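You operate a simulated robot arm through the tools that you are given. There is no shell and no other tool. Be economical: measure what you need, move in short steps, check, and stop when the job is done.

You run a simulated robot arm. Do the job below in one go: nothing can be reset, and whatever is moved stays where it is left.

Task
Set the stroke wheel to the fill card's figure and fill the cone in the slide.
Fine: one pull of the dosing lever; draw the slide out again.
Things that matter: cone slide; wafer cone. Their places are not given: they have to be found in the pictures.

The check looks at the end state, three seconds after you hand in, the way a careful person would. Anything else that was tipped, shoved, dropped, spilled or broken makes it a failure.

Robot
A 6-joint arm with a two-finger parallel gripper, fixed in place. Base frame: the origin is at the foot of the arm, x ahead of it, y to its left, z up; the work surface is at about z = 0. Units: cm, degrees, N and s.
With the tool pointing down near the work surface it reaches from about 14 to 58 cm from the base axis. Its first joint turns from -66.0 to 66.0 degrees. Payload 2.1 kg.
The tool frame sits at the grasp point between the pads (the TCP): z along the fingers, y along the line on which they close. The tips reach 3 cm beyond it. Largest opening 9.4 cm; finger width 2.8, thickness 1; the body of the gripper, 5 by 9.6 cm, starts 5.5 cm behind the TCP.
Orientation is that of the tool frame in the base frame, as [roll, pitch, yaw] about the fixed x, y, z axes, in that order (R = Rz(yaw) Ry(pitch) Rx(roll)). With the fingers straight down and closing along the base's y, the tool's x points along the base's -x, its y along +y and its z along -z.

Tools
- The arm moves only by the tool send_rows. Its argument "deltas" is a list of rows, each an object (a shift or turn left out is 0, a gripper value left out holds the last) with "dp": the shift along the tool's x, y, z in cm, a list of three; "rotation": the turn, a rotation vector about the tool's x, y, z in degrees, a list of three; "hand": the finger opening in cm, from 0 to 9.4. In form: [{"dp": [dx, dy, dz], "rotation": [wx, wy, wz], "hand": hand}, ...]. A call has 1 to 8 rows; each row is the pose to reach, as a shift and turn from the pose commanded when the call began, along the tool's axes at that moment. A row lasts 0.2 s, in which the tool goes at most 5 cm and 8.6 degrees; a call with a longer step from one row to the next is refused whole, and so is a gripper value outside its range. A pose out of reach is approached as far as the arm can. The call stops where the force on the tool passes 50 N (or 10 N more than at its start, if that is more) or the arm is blocked; 0.2 s more then pass. The fingers move at their own pace (about 7.2 cm/s each) and stop on an object; they squeeze with about 30 N. The grip force told is the motor's: it shows also when the fingers shut on nothing. Time passes only in rows, and 0.2 s behind the last, so rows that repeat a pose let the fingers close. The reply holds the time, the measured pose of the TCP, the force on the tool along the base axes, the opening and the grip force, in the units named above and with some noise, with the torque about the TCP (base axes, N m) and any sound that the robot's microphone picked up.
- Cameras (640 x 400 px; columns grow to the right, rows downward): "scene" is fixed at [5.74, -36.84, 50.59]; the picture's right is [0.79, -0.61, 0.00], its down [-0.21, -0.27, -0.94] and it looks along [0.58, 0.74, -0.34] (base axes); focal length 268 px, centre (320, 200). "wrist" rides on the gripper at [7.6, 1.4, -10.2] in the tool frame; the picture's right is [-0.18, 0.98, 0.00], its down [-0.75, -0.14, -0.64] and it looks along [-0.63, -0.12, 0.77] (tool axes); focal length 243 px, centre (320, 200).
- snapshot(camera): a new picture of that camera. The clock stands still meanwhile.
- probe_pixels(camera, pixels): for up to 12 pixels [column, row] of the newest picture of that camera ("zoom" is the newest enlarged one), the place [x, y, z] in the base frame of the surface seen there, good to about 0.2 cm. The clock stands still meanwhile.
- zoom(camera, box): a new picture of the part [left, top, right, bottom] of that camera's present view, enlarged. The clock stands still meanwhile.
- job_done(): hands the job in; it is judged then, once.

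Go step by step. Measure first, check grasps and placings, and put right what went wrong. The budget is 80 turns and 46 pictures, counting those below and the enlarged ones. Unless the task says otherwise, let go and move clear before handing in, and close with one line.

The tools are called after ">>>" as name(argument=value, ...) on one line, values as JSON. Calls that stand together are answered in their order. send_rows: Moves the arm, as the interface text tells. Its arguments: {"type":"object","properties":{"deltas":{"type":"array"}},"required":["deltas"]} The other tools are called the same way: snapshot (camera) takes a picture; probe_pixels (camera, pixels) gives the place of the surface under pixels of a picture; zoom (camera, box) takes an enlarged picture of a part of a camera's view; job_done () hands the job in.

At the start:

```text
clock: 0.0
eef_pos: [26.31, 3.9, 46.33]
tcp_rot: [-180.0, 0.0, 179.9]
contact_force: [0.9, -0.5, -0.5]
moment: [0.02, 0.05, -0.01]
width: 9.39
gripper_force: 0.1
```

scene: 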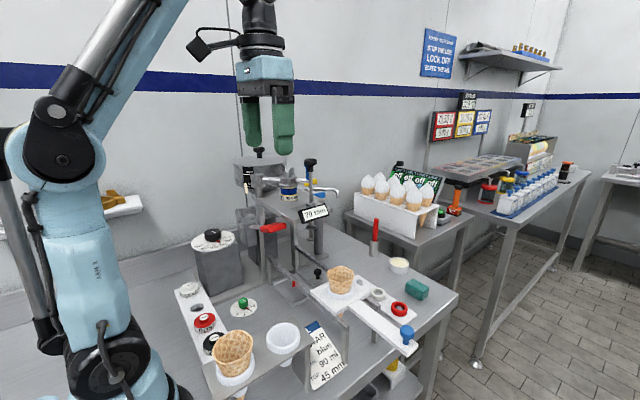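
wrist: 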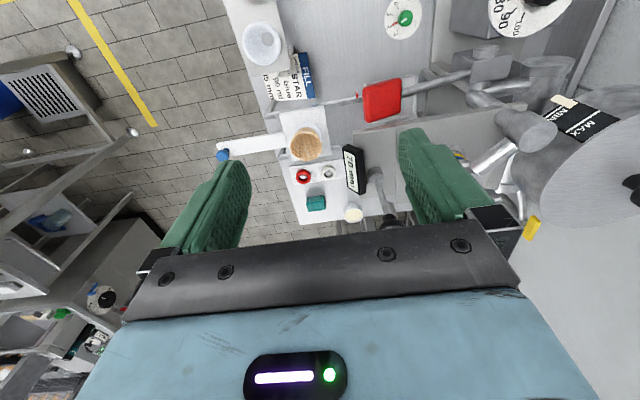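

The scene shows a dosing machine, a slide with a cone at about (340,280), a fill card at about (325,355) and dials. I'll zoom in on these.

>>> zoom(camera="scene", box=[170, 260, 350, 400])

>>> zoom(camera="scene", box=[220, 140, 440, 280])

>>> zoom(camera="scene", box=[270, 240, 450, 360])

>>> zoom(camera="wrist", box=[220, 0, 460, 150])

```text
2.86 times, centred on (260, 330) of scene
```

zoom: 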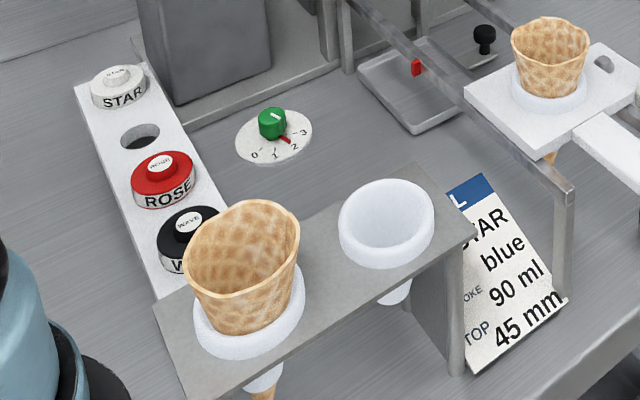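

```text
2.86 times, centred on (330, 210) of scene
```

zoom: 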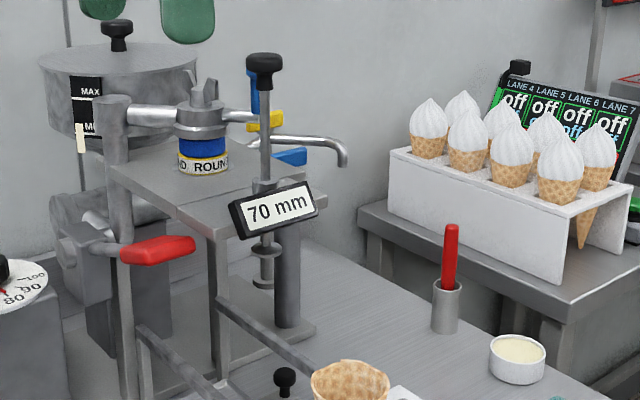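

```text
3.33 times, centred on (360, 300) of scene
```

zoom: 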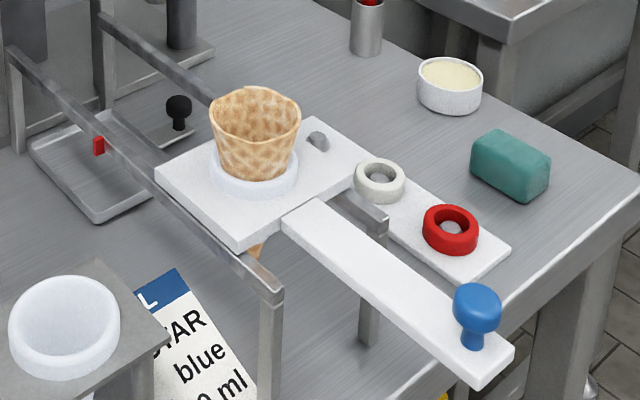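

```text
2.67 times, centred on (340, 75) of wrist
```

zoom: 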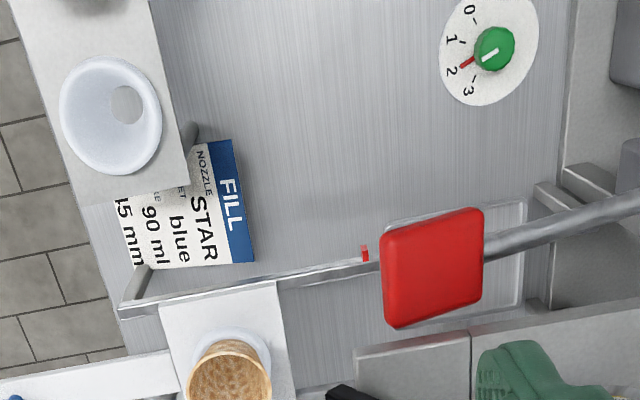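

The card reads STAR / blue / 90 ml / 45 mm. I'll get a closer look at the card, the wheel and the machine.

>>> zoom(camera="scene", box=[180, 220, 250, 264])

>>> zoom(camera="wrist", box=[255, 45, 335, 105])

>>> zoom(camera="scene", box=[230, 150, 350, 225])

>>> zoom(camera="wrist", box=[430, 0, 640, 130])

```text
9.09 times, centred on (215, 242) of scene
```

zoom: 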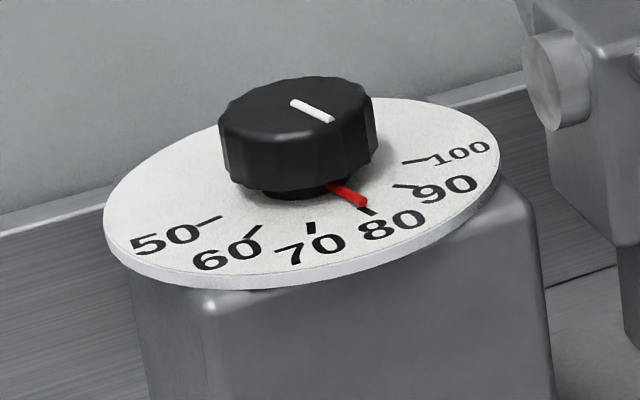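

```text
6.67 times, centred on (295, 75) of wrist
```

zoom: 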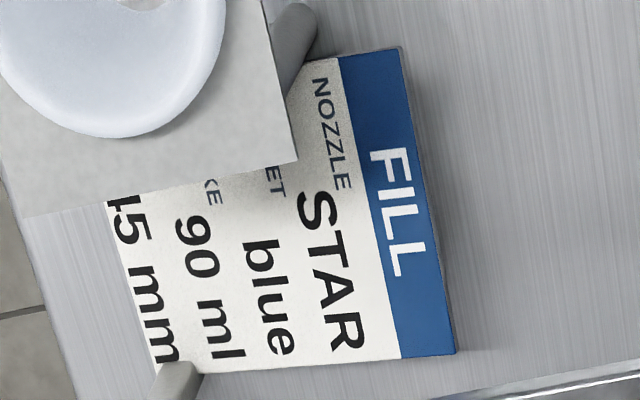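

```text
5.33 times, centred on (290, 188) of scene
```

zoom: 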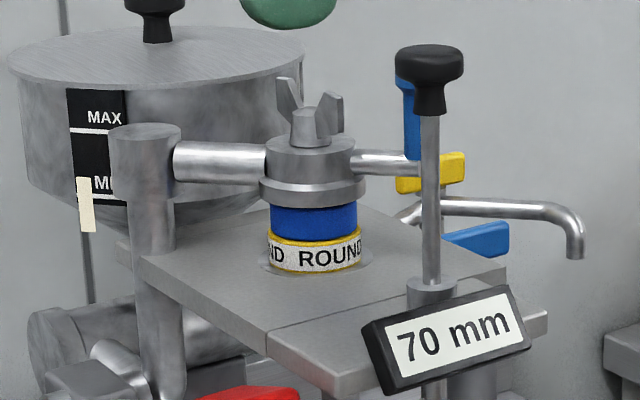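

```text
3.05 times, centred on (535, 65) of wrist
```

zoom: 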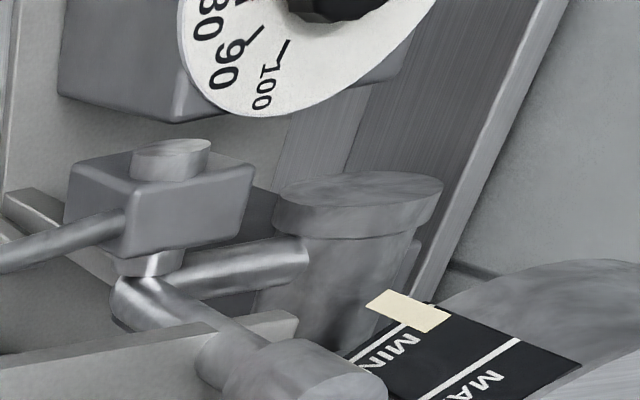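

Now I'll measure the key points.

>>> probe_pixels(camera="scene", pixels=[[213, 232], [218, 237], [230, 243], [219, 246], [258, 229], [272, 228], [284, 226], [254, 231], [406, 331], [404, 342], [341, 268], [340, 283]])

>>> probe_pixels(camera="scene", pixels=[[320, 290], [372, 280], [341, 312], [288, 183], [288, 198], [310, 163], [312, 212], [309, 235], [296, 283], [316, 273], [252, 182], [285, 205]])

>>> snapshot(camera="wrist")

>>> probe_pixels(camera="wrist", pixels=[[382, 99], [366, 118], [400, 80], [440, 82], [480, 70], [305, 143], [223, 154], [240, 142], [520, 130], [390, 190], [355, 170], [300, 120]])

```text
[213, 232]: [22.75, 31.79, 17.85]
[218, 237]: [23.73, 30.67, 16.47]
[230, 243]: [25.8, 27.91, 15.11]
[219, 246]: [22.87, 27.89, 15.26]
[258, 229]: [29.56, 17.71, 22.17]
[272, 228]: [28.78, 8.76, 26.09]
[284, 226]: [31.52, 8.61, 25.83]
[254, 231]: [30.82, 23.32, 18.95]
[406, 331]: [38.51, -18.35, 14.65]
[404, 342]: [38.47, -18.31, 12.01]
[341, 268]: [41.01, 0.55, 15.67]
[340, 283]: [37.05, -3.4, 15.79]
```

```text
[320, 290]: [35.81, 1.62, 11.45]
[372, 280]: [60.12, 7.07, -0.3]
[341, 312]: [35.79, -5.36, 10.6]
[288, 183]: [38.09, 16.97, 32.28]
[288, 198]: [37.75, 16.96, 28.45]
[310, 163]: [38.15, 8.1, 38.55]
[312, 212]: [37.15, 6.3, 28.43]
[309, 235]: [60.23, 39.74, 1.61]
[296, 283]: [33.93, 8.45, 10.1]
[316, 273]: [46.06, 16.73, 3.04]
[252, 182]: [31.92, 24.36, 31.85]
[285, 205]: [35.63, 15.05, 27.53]
```

```text
35 pictures are left
```

wrist: 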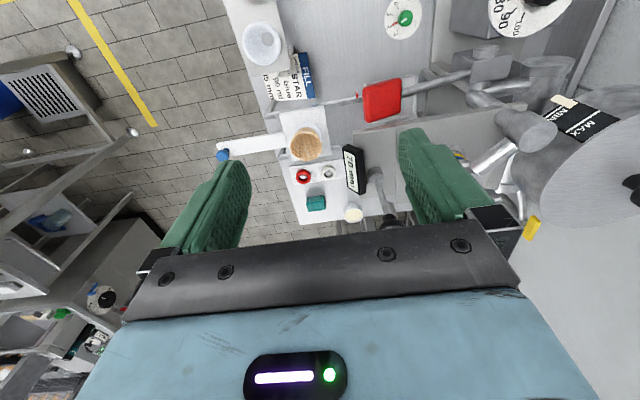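

```text
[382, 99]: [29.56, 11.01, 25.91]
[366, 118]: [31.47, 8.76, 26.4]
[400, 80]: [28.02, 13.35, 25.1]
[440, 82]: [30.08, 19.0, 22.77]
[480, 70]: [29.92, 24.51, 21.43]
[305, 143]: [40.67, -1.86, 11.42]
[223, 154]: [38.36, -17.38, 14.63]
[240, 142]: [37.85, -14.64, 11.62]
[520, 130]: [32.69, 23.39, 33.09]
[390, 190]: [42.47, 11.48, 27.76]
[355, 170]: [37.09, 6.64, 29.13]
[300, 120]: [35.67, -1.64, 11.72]
```

The slide runs along y at x≈38.4: its blue knob is at (38.5,-18.4), the cone near y=-1.5 and the nozzle near y≈18. The lever handle is at about (30,11,26) and the wheel at about (24,31,16). I'll move to get a closer view of the wheel and the lever pivot.

>>> send_rows(deltas=[{"dp": [2, 4.5, 0]}, {"dp": [4, 9, 0]}, {"dp": [6, 13.5, 0]}, {"dp": [8, 17, 0]}, {"dp": [8, 17, 0]}])

>>> snapshot(camera="wrist")

>>> snapshot(camera="scene")

```text
clock: 1.2
eef_pos: [18.44, 20.76, 46.31]
tcp_rot: [-179.9, -0.1, 179.8]
contact_force: [-0.4, -0.9, -0.2]
moment: [-0.01, 0.0, 0.02]
width: 9.43
gripper_force: 0.1
```

```text
34 pictures are left
```

wrist: 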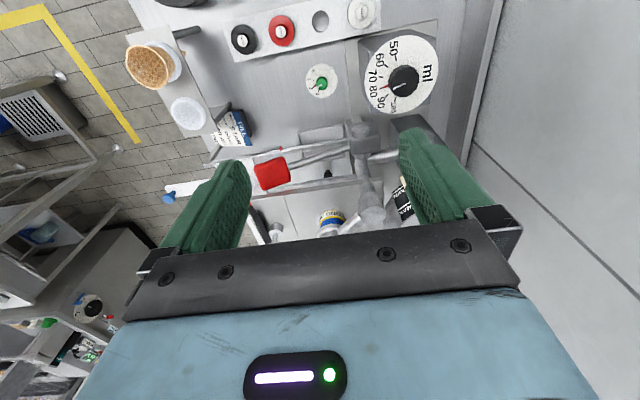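

```text
33 pictures are left
```

scene: 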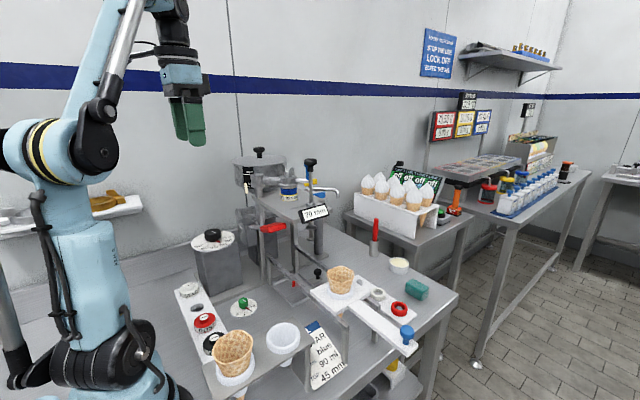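

>>> zoom(camera="wrist", box=[350, 25, 450, 125])

>>> probe_pixels(camera="wrist", pixels=[[404, 80], [417, 82], [403, 70], [393, 88], [386, 88], [365, 73], [436, 75], [403, 115], [410, 92], [391, 74], [363, 135], [330, 152]])

>>> zoom(camera="wrist", box=[240, 110, 410, 240])

>>> zoom(camera="scene", box=[230, 180, 350, 300])

```text
4.00 times, centred on (400, 75) of wrist
```

zoom: 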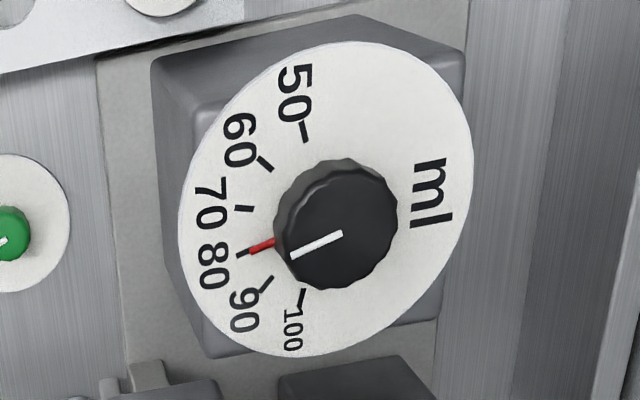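

```text
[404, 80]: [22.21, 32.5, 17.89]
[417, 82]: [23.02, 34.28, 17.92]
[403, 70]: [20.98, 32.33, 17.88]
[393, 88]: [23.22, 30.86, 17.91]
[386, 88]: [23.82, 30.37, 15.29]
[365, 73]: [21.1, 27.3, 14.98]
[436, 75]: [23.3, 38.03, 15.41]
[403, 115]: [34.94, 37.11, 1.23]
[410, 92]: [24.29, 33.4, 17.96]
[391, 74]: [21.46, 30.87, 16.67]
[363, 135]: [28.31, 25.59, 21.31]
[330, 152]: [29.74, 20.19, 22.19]
```

```text
3.08 times, centred on (325, 175) of wrist
```

zoom: 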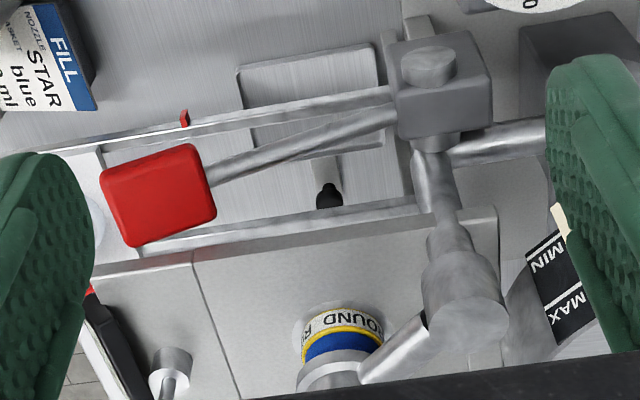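

```text
3.33 times, centred on (290, 240) of scene
```

zoom: 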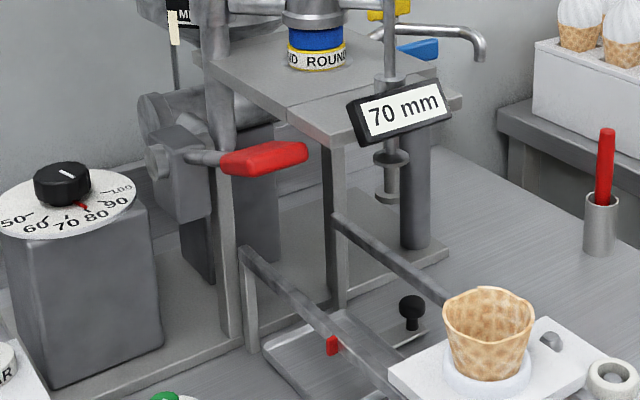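

The pump lever pivots about an axis along x, so it should be pulled down. The wheel pointer sits just about on 80 and has to go to 90. I'll measure the ticks to get the angle.

>>> zoom(camera="wrist", box=[350, 25, 450, 125])

>>> probe_pixels(camera="zoom", pixels=[[304, 131], [265, 164], [244, 209], [245, 252], [265, 285], [302, 298], [252, 248], [268, 242], [342, 233], [294, 256], [330, 42], [280, 355]])

>>> probe_pixels(camera="zoom", pixels=[[396, 215], [335, 288], [290, 225], [340, 172], [375, 185], [380, 265], [180, 220], [472, 170]])

```text
4.00 times, centred on (400, 75) of wrist
```

zoom: 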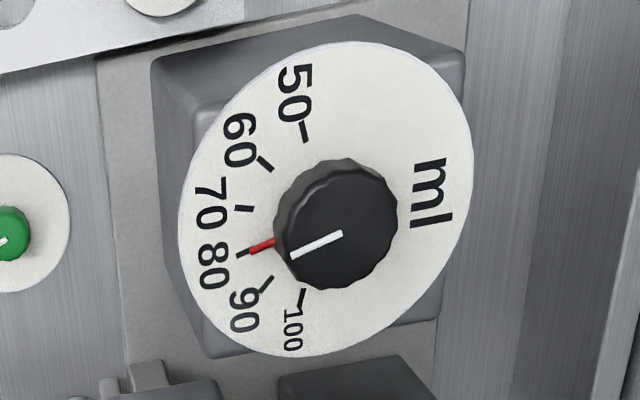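

```text
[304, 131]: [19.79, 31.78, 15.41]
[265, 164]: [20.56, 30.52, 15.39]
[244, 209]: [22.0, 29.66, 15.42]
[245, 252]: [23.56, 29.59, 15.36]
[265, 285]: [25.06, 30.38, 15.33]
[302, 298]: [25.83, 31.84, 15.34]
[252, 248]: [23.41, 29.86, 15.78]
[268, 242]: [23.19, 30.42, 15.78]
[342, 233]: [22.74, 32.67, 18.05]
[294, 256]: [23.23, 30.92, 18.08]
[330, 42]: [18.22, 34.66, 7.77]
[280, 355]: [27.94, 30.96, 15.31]
```

```text
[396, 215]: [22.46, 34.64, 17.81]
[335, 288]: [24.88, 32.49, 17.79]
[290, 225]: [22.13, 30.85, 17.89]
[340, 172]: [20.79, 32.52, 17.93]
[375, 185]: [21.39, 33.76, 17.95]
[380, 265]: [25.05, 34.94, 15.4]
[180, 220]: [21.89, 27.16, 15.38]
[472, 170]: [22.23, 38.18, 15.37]
```

Tick fit: the wheel's centre is (22.8,32.65), the ticks are 30° apart with 90 at 315°, and the pointer is at about 283°. Before going down I'll check the hopper clearance near the wheel.

>>> probe_pixels(camera="scene", pixels=[[237, 163], [258, 162], [283, 162], [258, 151], [237, 172], [248, 182], [240, 215], [247, 240], [236, 185], [245, 200]])

>>> send_rows(deltas=[{"dp": [-1.1, 3, 4], "hand": 7}, {"dp": [-2.2, 6, 8]}, {"dp": [-3.3, 9, 11]}, {"dp": [-4.3, 11.9, 14]}, {"dp": [-4.3, 11.9, 18]}, {"dp": [-4.3, 11.9, 20]}, {"dp": [-4.3, 11.9, 20]}])

```text
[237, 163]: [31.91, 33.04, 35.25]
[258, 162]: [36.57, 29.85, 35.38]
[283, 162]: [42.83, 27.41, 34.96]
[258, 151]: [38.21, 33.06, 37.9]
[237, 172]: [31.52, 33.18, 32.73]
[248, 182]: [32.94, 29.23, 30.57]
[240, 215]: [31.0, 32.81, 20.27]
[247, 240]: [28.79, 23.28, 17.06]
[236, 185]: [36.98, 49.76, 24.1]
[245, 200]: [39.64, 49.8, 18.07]
```

```text
refused: row 1 steps farther than a row can; nothing moved
```

The hopper stays at x≥31.5, so that's clear. I'll go above the knob in shorter steps.

>>> send_rows(deltas=[{"dp": [-1.1, 3, 3], "hand": 7}, {"dp": [-2.2, 6, 6]}, {"dp": [-3.3, 9, 9]}, {"dp": [-4.3, 11.9, 12]}, {"dp": [-4.3, 11.9, 16]}, {"dp": [-4.3, 11.9, 20]}, {"dp": [-4.3, 11.9, 22]}, {"dp": [-4.3, 11.9, 22]}])

>>> snapshot(camera="wrist")

```text
clock: 3.0
eef_pos: [22.71, 32.53, 24.28]
tcp_rot: [180.0, 0.1, -180.0]
contact_force: [-0.4, 0.5, 0.0]
moment: [0.0, -0.01, -0.02]
width: 7.01
gripper_force: 0.1
```

```text
28 pictures are left
```

wrist: 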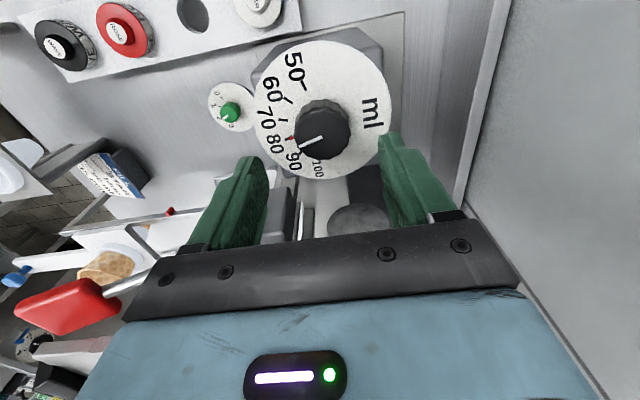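

I'm centred above the knob. I'll go down to TCP z≈19.4, keeping the tips above the pointer, and then close.

>>> send_rows(deltas=[{"dp": [-0.1, 0.1, 2.5]}, {"dp": [-0.1, 0.1, 4.9]}, {"dp": [-0.1, 0.1, 4.9]}, {"dp": [-0.1, 0.1, 4.9], "hand": 3}, {"dp": [-0.1, 0.1, 4.9]}, {"dp": [-0.1, 0.1, 4.9]}])

>>> snapshot(camera="wrist")

```text
clock: 4.4
eef_pos: [22.74, 32.75, 19.47]
tcp_rot: [-179.7, 0.0, 179.9]
contact_force: [-2.2, -23.0, -9.5]
moment: [-0.52, -0.06, 0.02]
width: 4.09
gripper_force: 45.0
```

```text
27 pictures are left
```

wrist: 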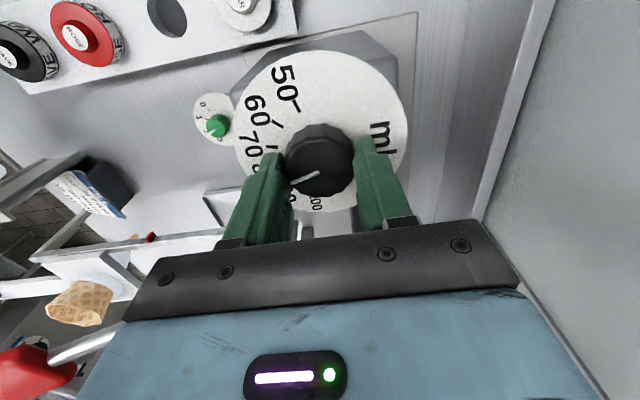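

The knob is gripped at 4.1 cm, with a small side load in y. I'll ease that and turn about 31° counterclockwise seen from above, which is tool z negative.

>>> send_rows(deltas=[{"dp": [0, -0.15, 0]}, {"dp": [0, -0.15, 0], "rotation": [0, 0, -8]}, {"dp": [0, -0.15, 0], "rotation": [0, 0, -16]}, {"dp": [0, -0.15, 0], "rotation": [0, 0, -24]}, {"dp": [0, -0.15, 0], "rotation": [0, 0, -31]}, {"dp": [0, -0.15, 0], "rotation": [0, 0, -31]}])

>>> zoom(camera="scene", box=[180, 220, 250, 264])

```text
clock: 5.8
eef_pos: [22.81, 32.96, 19.53]
tcp_rot: [180.0, -0.2, -148.9]
contact_force: [-11.1, -13.6, 31.8]
moment: [-0.39, 0.12, 0.02]
width: 4.1
gripper_force: 45.0
```

```text
9.09 times, centred on (215, 242) of scene
```

zoom: 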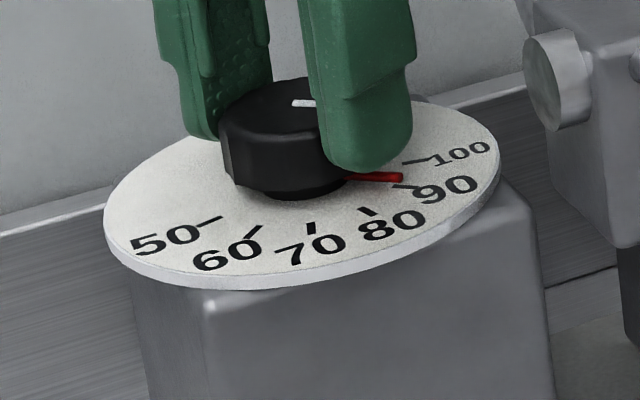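

The wheel has turned and the pointer is near 90. I'll let go, rise and measure it.

>>> send_rows(deltas=[{"hand": 7}, {"hand": 7}, {"dp": [0, 0, -3]}, {"dp": [0, 0, -6]}, {"dp": [0, 0, -6]}])

>>> zoom(camera="wrist", box=[230, 40, 410, 180])

```text
clock: 7.0
eef_pos: [22.75, 32.58, 25.29]
tcp_rot: [179.9, 0.0, -149.0]
contact_force: [0.5, 0.2, -0.1]
moment: [-0.01, -0.03, 0.0]
width: 6.99
gripper_force: 0.0
```

```text
2.86 times, centred on (320, 110) of wrist
```

zoom: 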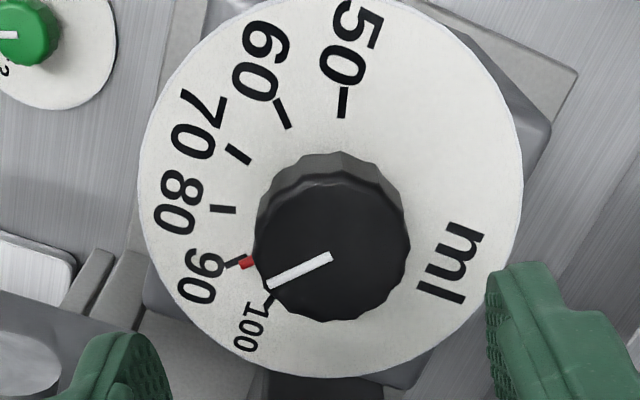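

>>> probe_pixels(camera="zoom", pixels=[[284, 113], [238, 154], [223, 209], [235, 263], [247, 262], [342, 102], [268, 300], [328, 257], [272, 286], [230, 266]])

```text
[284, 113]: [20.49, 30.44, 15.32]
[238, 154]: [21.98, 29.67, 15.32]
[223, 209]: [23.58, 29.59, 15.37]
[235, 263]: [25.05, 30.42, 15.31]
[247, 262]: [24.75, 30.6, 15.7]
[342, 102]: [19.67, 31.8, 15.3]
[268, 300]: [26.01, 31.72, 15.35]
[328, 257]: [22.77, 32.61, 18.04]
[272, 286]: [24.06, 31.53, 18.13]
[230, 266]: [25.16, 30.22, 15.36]
```

The pointer is at about 314° and the 90 tick at 315°, so the wheel is set. Next is the slide: I'll rise and turn the tool so the fingers close along x.

>>> send_rows(deltas=[{"dp": [0, 0, -4.8]}, {"dp": [0, 0, -9.6], "rotation": [0, 0, -8.4]}, {"dp": [0, 0, -14.4], "rotation": [0, 0, -16.8]}, {"dp": [0, 0, -19.2], "rotation": [0, 0, -25.2]}, {"dp": [0, 0, -20], "rotation": [0, 0, -33.6]}, {"dp": [0, 0, -20], "rotation": [0, 0, -42]}, {"dp": [0, 0, -20], "rotation": [0, 0, -50.4]}, {"dp": [0, 0, -20], "rotation": [0, 0, -58.8]}])

```text
clock: 8.8
eef_pos: [21.66, 31.43, 42.73]
tcp_rot: [-180.0, 0.1, -92.9]
contact_force: [0.4, -0.1, -0.1]
moment: [0.01, -0.01, -0.02]
width: 6.99
gripper_force: 0.1
out of reach, approached as far as the arm can: row 4, 5, 6, 7, 8
```

The height was limited there by reach, but the orientation is right. I'll sweep toward y = -18 while keeping x small.

>>> send_rows(deltas=[{"dp": [4.8, 0, 0]}, {"dp": [9.6, 0, 0]}, {"dp": [14.4, 0, 0]}, {"dp": [19.2, 0, 0]}, {"dp": [24, 0, 0]}, {"dp": [28.8, 0, 0]}, {"dp": [33.6, -1, 0]}, {"dp": [36, -2, 0]}])

```text
clock: 10.6
eef_pos: [23.37, -4.68, 43.03]
tcp_rot: [179.9, 0.0, -90.3]
contact_force: [0.1, -0.3, 0.2]
moment: [0.0, 0.01, 0.02]
width: 6.99
gripper_force: 0.0
```

Now to above the blue slide knob.

>>> send_rows(deltas=[{"dp": [3, -3, 1]}, {"dp": [6, -6, 2]}, {"dp": [9, -9, 3]}, {"dp": [12, -12, 5]}, {"dp": [13.7, -15, 8]}, {"dp": [13.7, -15, 12.5]}, {"dp": [13.7, -15, 17]}, {"dp": [13.7, -15, 18]}])

>>> snapshot(camera="wrist")

>>> snapshot(camera="scene")

```text
clock: 12.4
eef_pos: [38.4, -18.28, 24.83]
tcp_rot: [180.0, 0.1, -90.2]
contact_force: [0.6, -0.2, 0.4]
moment: [-0.02, -0.01, -0.02]
width: 7.0
gripper_force: 0.1
```

```text
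24 pictures are left
```

wrist: 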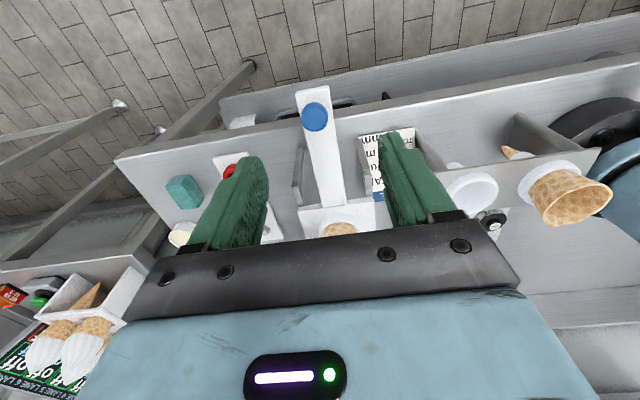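

```text
23 pictures are left
```

scene: 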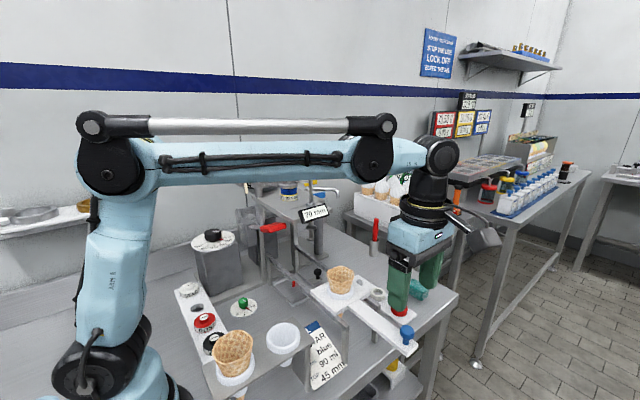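

I'm over the knob. I'll probe it for exact position, and I'll tilt the tool 15° so the wrist leans away from the stop rod during the push.

>>> probe_pixels(camera="wrist", pixels=[[315, 117], [303, 117], [327, 117], [315, 104], [315, 130], [305, 100], [325, 190]])

>>> zoom(camera="scene", box=[370, 290, 440, 360])

>>> probe_pixels(camera="scene", pixels=[[310, 159], [312, 225], [311, 238], [325, 207], [301, 214], [322, 221], [340, 270], [290, 190]])

```text
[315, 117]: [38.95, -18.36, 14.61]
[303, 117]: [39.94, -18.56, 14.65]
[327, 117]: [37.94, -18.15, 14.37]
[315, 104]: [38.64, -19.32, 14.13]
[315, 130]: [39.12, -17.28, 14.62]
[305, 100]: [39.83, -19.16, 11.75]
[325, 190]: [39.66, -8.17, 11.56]
```

```text
5.71 times, centred on (405, 325) of scene
```

zoom: 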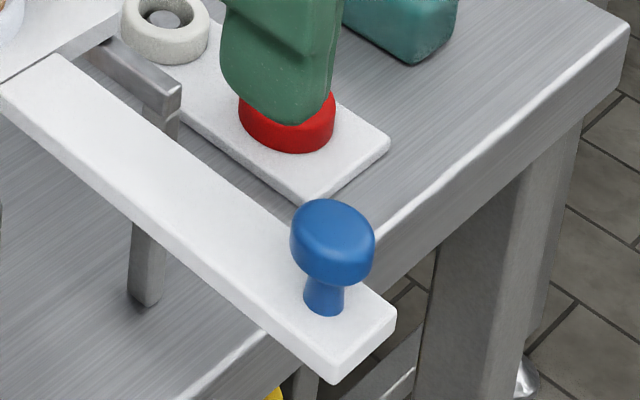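

```text
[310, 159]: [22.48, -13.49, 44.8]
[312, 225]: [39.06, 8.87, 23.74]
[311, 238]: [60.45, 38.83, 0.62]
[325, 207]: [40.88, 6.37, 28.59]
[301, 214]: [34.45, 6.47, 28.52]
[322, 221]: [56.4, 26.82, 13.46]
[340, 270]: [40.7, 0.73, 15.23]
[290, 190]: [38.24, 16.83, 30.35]
```

The knob head is centred at (39.0,-18.3), z 13.2–14.65. I'll tilt, go down, and close on it.

>>> send_rows(deltas=[{"dp": [0.2, -0.3, 0], "rotation": [0, -7.5, 0], "hand": 6}, {"dp": [0.4, -0.6, 0], "rotation": [0, -15, 0]}, {"dp": [0.4, -0.6, 4], "rotation": [0, -15, 0]}, {"dp": [0.4, -0.6, 7], "rotation": [0, -15, 0]}, {"dp": [0.4, -0.6, 9.4], "rotation": [0, -15, 0]}, {"dp": [0.4, -0.6, 9.4], "rotation": [0, -15, 0]}])

>>> zoom(camera="scene", box=[350, 240, 470, 370])

```text
clock: 13.8
eef_pos: [39.27, -18.82, 15.29]
tcp_rot: [-179.9, 15.0, -90.2]
contact_force: [-0.5, 0.1, -0.5]
moment: [-0.01, -0.03, -0.01]
width: 5.99
gripper_force: 0.0
```

```text
3.08 times, centred on (410, 305) of scene
```

zoom: 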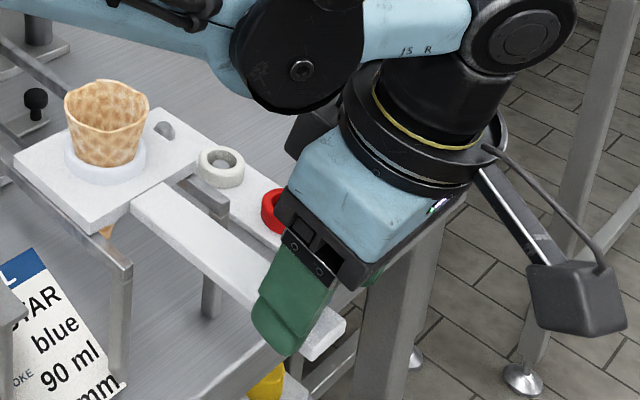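

>>> snapshot(camera="scene")

>>> probe_pixels(camera="scene", pixels=[[407, 262], [440, 245], [404, 275], [380, 250], [447, 235], [250, 235], [300, 240], [350, 240], [430, 280]])

```text
20 pictures are left
```

scene: 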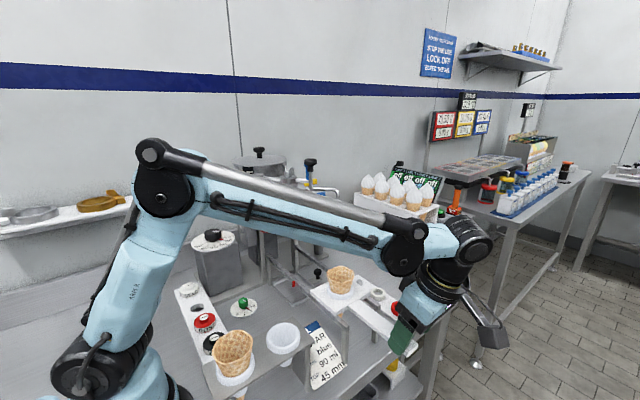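

```text
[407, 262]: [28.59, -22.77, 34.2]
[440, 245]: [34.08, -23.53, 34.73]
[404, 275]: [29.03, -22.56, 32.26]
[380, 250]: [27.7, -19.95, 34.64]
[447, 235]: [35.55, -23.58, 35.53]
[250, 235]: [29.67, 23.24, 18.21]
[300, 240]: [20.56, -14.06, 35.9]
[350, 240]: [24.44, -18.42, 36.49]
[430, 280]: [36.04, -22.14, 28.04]
```

The forearm is at z≈33–36 and leans to -y, so it stays clear of the rod and lever at the pushed-in position. I'll grip the knob.

>>> send_rows(deltas=[{"hand": 1.5}, {"hand": 1.5}, {"hand": 1.5}])

```text
clock: 14.6
eef_pos: [39.16, -18.86, 15.43]
tcp_rot: [179.8, 15.0, -90.3]
contact_force: [-19.2, 2.4, -5.8]
moment: [-0.05, 0.23, 0.12]
width: 2.6
gripper_force: 9.2
```

Knob held at 2.6 cm. I'll start pushing the slide gently along +y.

>>> send_rows(deltas=[{"dp": [-0.58, 0.15, 0.155]}, {"dp": [-1.74, 0.15, 0.466]}, {"dp": [-3.09, 0.15, 0.828]}, {"dp": [-4.44, 0.15, 1.19]}, {"dp": [-5.8, 0.15, 1.553]}, {"dp": [-7.15, 0.15, 1.915]}, {"dp": [-8.31, 0.15, 2.226]}, {"dp": [-9.08, 0.15, 2.433]}])

>>> snapshot(camera="scene")

```text
clock: 16.4
eef_pos: [38.98, -9.24, 15.45]
tcp_rot: [179.9, 15.1, -90.2]
contact_force: [-16.0, -1.9, -7.5]
moment: [-0.09, 0.2, 0.15]
width: 2.45
gripper_force: 8.5
```

```text
19 pictures are left
```

scene: 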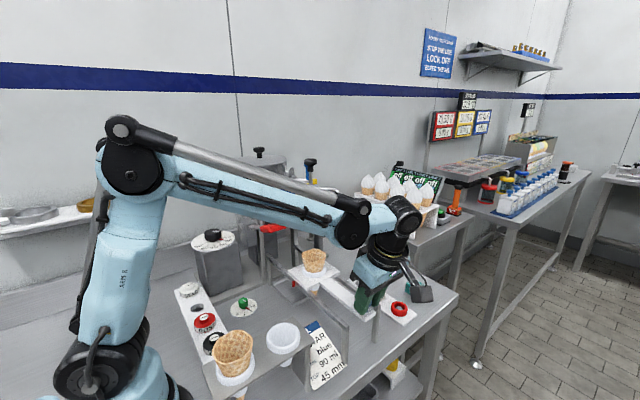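

The slide moves smoothly and the cone is still upright at (314,260). I'll check the arm's clearance before the second half of the push.

>>> probe_pixels(camera="scene", pixels=[[352, 215], [352, 243], [338, 220], [335, 232], [365, 260], [390, 240], [300, 225], [314, 250], [313, 258]])

>>> snapshot(camera="wrist")

```text
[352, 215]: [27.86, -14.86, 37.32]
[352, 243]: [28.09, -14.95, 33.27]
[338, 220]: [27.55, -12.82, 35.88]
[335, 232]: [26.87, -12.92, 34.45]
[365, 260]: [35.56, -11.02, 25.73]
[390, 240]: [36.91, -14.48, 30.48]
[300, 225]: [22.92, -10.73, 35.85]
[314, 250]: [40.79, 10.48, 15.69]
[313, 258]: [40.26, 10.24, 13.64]
```

```text
18 pictures are left
```

wrist: 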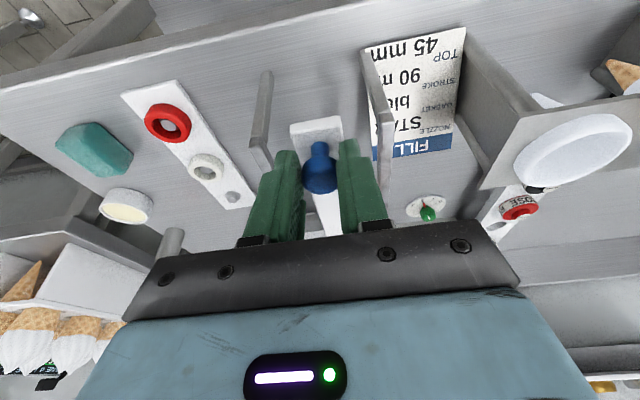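

Clearance is fine. I'll continue the push.

>>> send_rows(deltas=[{"dp": [-0.58, 0.15, 0.155]}, {"dp": [-1.74, 0.15, 0.466]}, {"dp": [-2.99, 0.15, 0.8]}, {"dp": [-4.25, 0.15, 1.14]}, {"dp": [-5.5, 0.15, 1.475]}, {"dp": [-6.76, 0.15, 1.81]}, {"dp": [-7.92, 0.15, 2.12]}, {"dp": [-8.5, 0.15, 2.277]}])

>>> snapshot(camera="scene")

```text
clock: 18.2
eef_pos: [39.02, -0.36, 15.44]
tcp_rot: [-179.7, 15.2, -90.2]
contact_force: [14.8, -0.3, 16.8]
moment: [0.63, -0.33, -0.11]
width: 2.3
gripper_force: 45.3
```

```text
17 pictures are left
```

scene: 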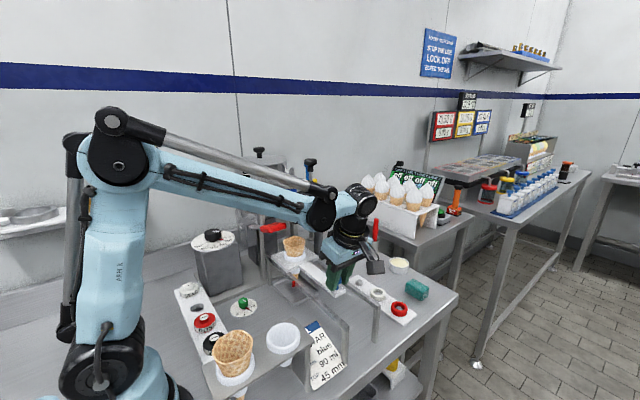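

The cone is at (294,245), nearly in. I'll creep on with small steps until it meets a stop.

>>> send_rows(deltas=[{"dp": [-0.39, 0, 0.104]}, {"dp": [-0.77, 0, 0.207]}, {"dp": [-1.16, 0, 0.31]}, {"dp": [-1.55, 0, 0.414]}, {"dp": [-1.93, 0, 0.518]}])

>>> zoom(camera="scene", box=[220, 150, 400, 310])

>>> probe_pixels(camera="zoom", pixels=[[235, 150], [251, 150], [267, 150], [255, 340], [290, 340], [222, 340], [255, 315], [240, 375]])

```text
clock: 19.4
eef_pos: [39.11, 1.33, 15.46]
tcp_rot: [180.0, 14.7, -90.4]
contact_force: [13.1, -18.2, 39.5]
moment: [0.06, -0.35, -0.16]
width: 2.28
gripper_force: 44.9
```

```text
2.50 times, centred on (310, 230) of scene
```

zoom: 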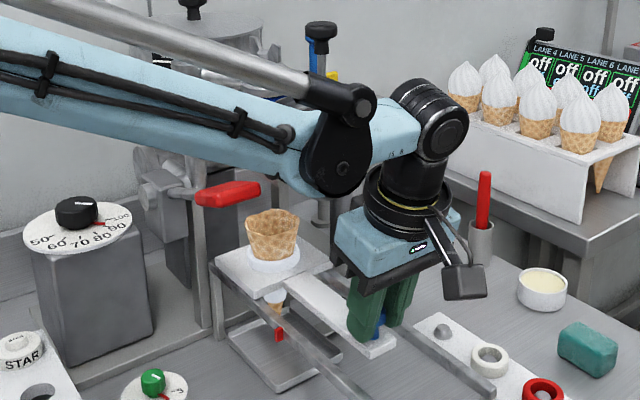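

```text
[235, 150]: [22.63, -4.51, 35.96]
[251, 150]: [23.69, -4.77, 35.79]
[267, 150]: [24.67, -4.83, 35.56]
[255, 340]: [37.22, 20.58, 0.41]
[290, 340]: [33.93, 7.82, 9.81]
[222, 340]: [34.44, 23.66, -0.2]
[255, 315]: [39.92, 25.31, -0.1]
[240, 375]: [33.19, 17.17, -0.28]
```

The y force is now -18 N and the last move fell short, so it's probably at the stop. I'll confirm with a further small push.

>>> send_rows(deltas=[{"dp": [-0.25, 0, 0.0]}, {"dp": [-0.5, 0, 0.0]}, {"dp": [-0.5, 0, 0.0]}])

>>> probe_pixels(camera="zoom", pixels=[[272, 232], [272, 214], [250, 225], [297, 222], [272, 270]])

```text
clock: 20.2
eef_pos: [38.96, 1.43, 15.23]
tcp_rot: [-179.9, 14.2, -90.5]
contact_force: [12.9, -41.1, 0.6]
moment: [-0.29, -0.26, -0.18]
width: 2.3
gripper_force: 44.3
```

```text
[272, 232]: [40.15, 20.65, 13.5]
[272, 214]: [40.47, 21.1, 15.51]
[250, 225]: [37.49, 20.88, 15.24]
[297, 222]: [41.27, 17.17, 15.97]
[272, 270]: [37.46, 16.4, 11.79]
```

The slide is at its stop: -41 N with no motion, and the cone is at about (39,18.8) under the nozzle. I'll relieve the push, let go and back out along the tool axis.

>>> send_rows(deltas=[{"dp": [0.5, 0, 0]}, {"dp": [0.5, 0, 0], "hand": 5.5}, {"dp": [0.5, 0, 0], "hand": 5.5}, {"dp": [0.5, 0, -4]}, {"dp": [0.5, 0, -8]}, {"dp": [0.5, 0, -12]}])

```text
clock: 21.6
eef_pos: [39.04, -2.03, 27.17]
tcp_rot: [-180.0, 15.0, -90.2]
contact_force: [0.2, 0.4, 0.2]
moment: [0.01, 0.0, 0.04]
width: 5.5
gripper_force: 0.0
```

I'm clear of the knob. I'll rise and level the tool.

>>> send_rows(deltas=[{"dp": [0, 0, -4]}, {"dp": [0, 0, -8]}, {"dp": [0, 4, -10], "rotation": [0, 7.5, 0]}, {"dp": [0, 8, -10], "rotation": [0, 15, 0]}, {"dp": [0, 10, -10], "rotation": [0, 15, 0], "hand": 0}])

>>> snapshot(camera="scene")

```text
clock: 22.8
eef_pos: [29.02, -3.9, 36.38]
tcp_rot: [-180.0, -0.1, -90.2]
contact_force: [0.0, -0.2, -0.4]
moment: [0.0, 0.0, 0.0]
width: 0.01
gripper_force: 0.4
```

```text
15 pictures are left
```

scene: 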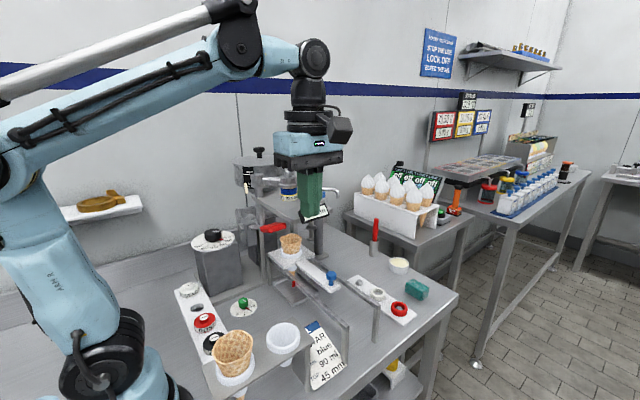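

The slide is in with the cone under the nozzle. I'll turn the wrist back to yaw 180 for the lever.

>>> send_rows(deltas=[{"rotation": [0, 0, 8.5]}, {"rotation": [0, 0, 17]}, {"rotation": [0, 0, 25.5]}, {"rotation": [0, 0, 34]}, {"rotation": [0, 0, 42.5]}, {"rotation": [0, 0, 51]}, {"rotation": [0, 0, 59.5]}, {"rotation": [0, 0, 68]}])

>>> send_rows(deltas=[{"rotation": [0, 0, 8]}, {"rotation": [0, 0, 16]}, {"rotation": [0, 0, 22]}, {"rotation": [0, 0, 22]}])

>>> snapshot(camera="wrist")

```text
clock: 24.6
eef_pos: [29.01, -4.24, 36.59]
tcp_rot: [-180.0, -0.1, -158.4]
contact_force: [-0.4, -0.2, 0.5]
moment: [0.0, 0.01, 0.0]
width: 0.0
gripper_force: 29.9
```

```text
clock: 25.6
eef_pos: [28.92, -4.28, 36.57]
tcp_rot: [-179.9, 0.0, 179.7]
contact_force: [0.0, 0.2, -0.8]
moment: [0.02, 0.02, -0.02]
width: 0.02
gripper_force: 30.3
```

```text
14 pictures are left
```

wrist: 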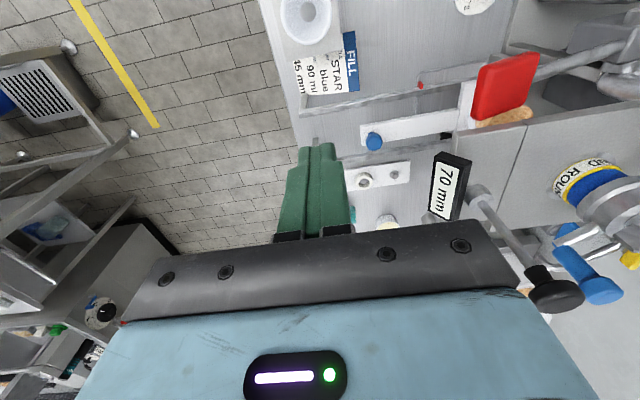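

>>> probe_pixels(camera="wrist", pixels=[[505, 88], [484, 68], [476, 112], [536, 56], [522, 104], [500, 112], [590, 52], [620, 42], [527, 128], [435, 170], [445, 135], [510, 60]])

>>> probe_pixels(camera="scene", pixels=[[262, 225], [280, 223], [265, 231], [284, 229], [246, 237], [252, 233], [240, 237], [290, 188]])

```text
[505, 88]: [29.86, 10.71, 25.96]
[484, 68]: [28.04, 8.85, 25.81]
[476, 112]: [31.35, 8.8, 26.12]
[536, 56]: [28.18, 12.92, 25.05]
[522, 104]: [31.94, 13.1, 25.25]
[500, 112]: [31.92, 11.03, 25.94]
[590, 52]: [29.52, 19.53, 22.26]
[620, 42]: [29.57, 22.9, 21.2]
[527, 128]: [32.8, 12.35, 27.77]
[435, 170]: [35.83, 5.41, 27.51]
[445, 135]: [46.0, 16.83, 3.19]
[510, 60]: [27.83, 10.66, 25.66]
```

```text
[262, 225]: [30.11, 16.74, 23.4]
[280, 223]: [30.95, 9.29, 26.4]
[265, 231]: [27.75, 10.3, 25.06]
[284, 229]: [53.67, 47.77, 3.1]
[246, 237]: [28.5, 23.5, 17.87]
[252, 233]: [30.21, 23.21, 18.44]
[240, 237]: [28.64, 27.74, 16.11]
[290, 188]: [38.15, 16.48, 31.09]
```

The handle pad spans x 28–32, y 8.6–13, with its top at z≈26; the shelf edge is at x≈32.8. I'll go above the pad tilted 16°, leaning toward the base, with the fingers closed.

>>> send_rows(deltas=[{"dp": [0, 4.5, 0]}, {"dp": [0, 9, 0], "rotation": [0, -8, 0]}, {"dp": [-0.3, 12, 0], "rotation": [0, -16, 0]}, {"dp": [-0.6, 14.2, 1], "rotation": [0, -16, 0]}, {"dp": [-0.6, 14.2, 4], "rotation": [0, -16, 0]}, {"dp": [-0.6, 14.2, 6], "rotation": [0, -16, 0]}, {"dp": [-0.6, 14.2, 6], "rotation": [0, -16, 0]}])

>>> zoom(camera="scene", box=[200, 120, 360, 270])

```text
clock: 27.2
eef_pos: [29.76, 9.89, 30.64]
tcp_rot: [-180.0, 16.0, 179.7]
contact_force: [0.5, -0.1, 0.3]
moment: [0.05, 0.02, 0.01]
width: 0.02
gripper_force: 30.3
```

```text
2.67 times, centred on (280, 195) of scene
```

zoom: 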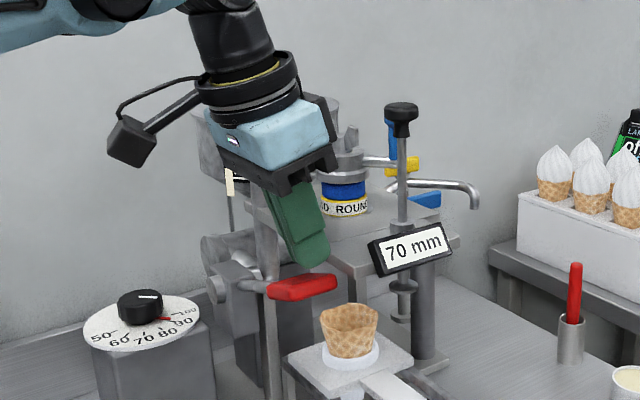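

The tips are right above the pad. I'll press it down gently along its arc.

>>> send_rows(deltas=[{"dp": [0.276, 0, 0.961]}, {"dp": [0.55, -0.1, 1.92]}, {"dp": [0.83, -0.35, 2.88]}, {"dp": [1.1, -0.6, 3.84]}])

```text
clock: 28.2
eef_pos: [29.56, 9.62, 26.81]
tcp_rot: [179.9, 16.1, 179.7]
contact_force: [-0.5, 3.3, 2.0]
moment: [0.04, 0.04, -0.02]
width: 0.01
gripper_force: 30.1
```

>>> zoom(camera="scene", box=[200, 120, 360, 270])

```text
2.67 times, centred on (280, 195) of scene
```

zoom: 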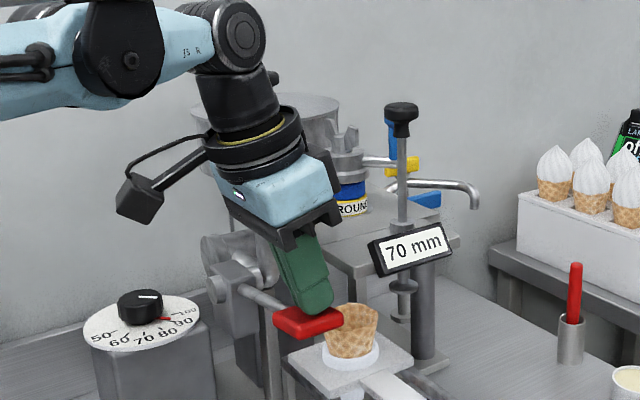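

The lever swings down freely. I'll continue along the arc until the end stop.

>>> send_rows(deltas=[{"dp": [0.28, -0.2, 0.961]}, {"dp": [0.6, -0.3, 2.1]}, {"dp": [0.95, -0.35, 3.27]}, {"dp": [1.27, -0.3, 4.42]}, {"dp": [1.6, -0.1, 5.57]}, {"dp": [1.93, 0.1, 6.73]}, {"dp": [2.26, 0.35, 7.88]}, {"dp": [2.48, 0.6, 8.65]}])

>>> zoom(camera="scene", box=[200, 140, 360, 290])

```text
clock: 29.3
eef_pos: [29.64, 9.16, 21.86]
tcp_rot: [-179.8, 16.0, 179.9]
contact_force: [-8.6, -3.5, 27.3]
moment: [0.14, 0.37, 0.06]
width: 0.0
gripper_force: 29.7
stopped in row 5: the force on the tool passed its limit at 80 N (the readings are from after the stop); the commanded pose is now the measured one
```

```text
2.67 times, centred on (280, 215) of scene
```

zoom: 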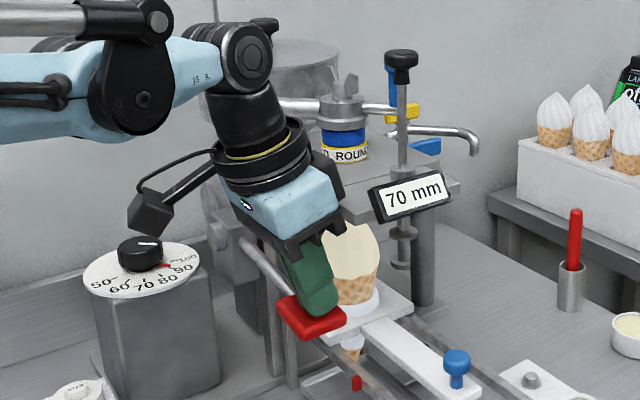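

The lever reached its end stop and the cone now shows a fill at (355,255). I'll hold for a moment, then rise slowly so the lever can return.

>>> send_rows(deltas=[{"dp": [0, 0, 0]}, {"dp": [0, 0, 0]}, {"dp": [0, 0, 0]}, {"dp": [-0.28, -0.1, -0.96]}, {"dp": [-0.55, -0.1, -1.92]}, {"dp": [-0.83, 0, -2.88]}, {"dp": [-1.1, 0.2, -3.84]}, {"dp": [-1.38, 0.3, -4.8]}])

>>> zoom(camera="scene", box=[200, 140, 360, 290])

```text
clock: 31.1
eef_pos: [29.66, 9.48, 26.79]
tcp_rot: [-179.9, 15.9, 179.9]
contact_force: [-1.2, 2.6, 2.2]
moment: [0.04, 0.05, 0.0]
width: 0.0
gripper_force: 30.6
```

```text
2.67 times, centred on (280, 215) of scene
```

zoom: 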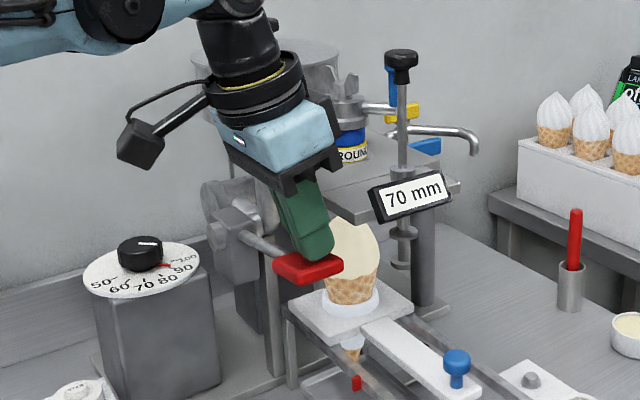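

The lever springs back with my fingers. I'll keep rising and then check the swirl's height against the stop-rod foot.

>>> send_rows(deltas=[{"dp": [-0.28, 0.1, -0.96]}, {"dp": [-0.55, 0.2, -1.92]}, {"dp": [-0.83, 0.3, -2.88]}, {"dp": [-1.1, 0.3, -3.84]}, {"dp": [-2.1, 0, -7.2]}, {"dp": [-2.8, -3, -9.6]}, {"dp": [-2.8, -7.5, -9.6]}])

>>> zoom(camera="scene", box=[220, 150, 380, 310])

>>> probe_pixels(camera="zoom", pixels=[[294, 205], [294, 190], [294, 196], [360, 200], [360, 217], [360, 223], [355, 235], [294, 245], [380, 150], [170, 215], [370, 305]])

```text
clock: 32.7
eef_pos: [29.68, 1.97, 36.74]
tcp_rot: [-179.8, 15.9, 179.7]
contact_force: [0.0, 0.3, -0.3]
moment: [0.06, -0.01, 0.02]
width: 0.0
gripper_force: 30.0
```

```text
2.50 times, centred on (300, 230) of scene
```

zoom: 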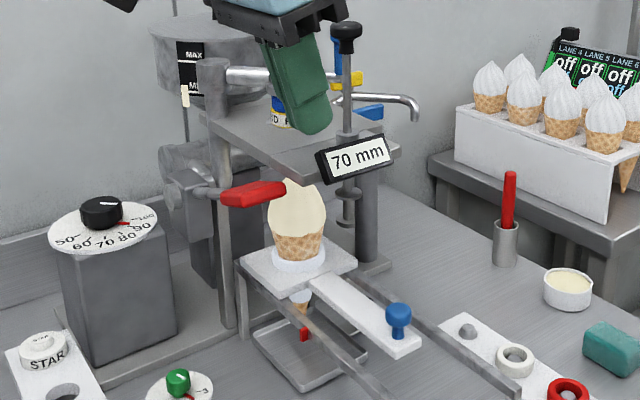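

```text
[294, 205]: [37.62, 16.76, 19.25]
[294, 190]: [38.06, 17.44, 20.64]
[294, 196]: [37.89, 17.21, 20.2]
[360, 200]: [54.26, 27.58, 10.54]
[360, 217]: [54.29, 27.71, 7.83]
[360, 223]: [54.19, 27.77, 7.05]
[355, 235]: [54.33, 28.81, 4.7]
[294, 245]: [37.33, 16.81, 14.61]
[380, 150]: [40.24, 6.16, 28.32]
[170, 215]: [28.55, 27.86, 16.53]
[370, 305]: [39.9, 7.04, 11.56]
```

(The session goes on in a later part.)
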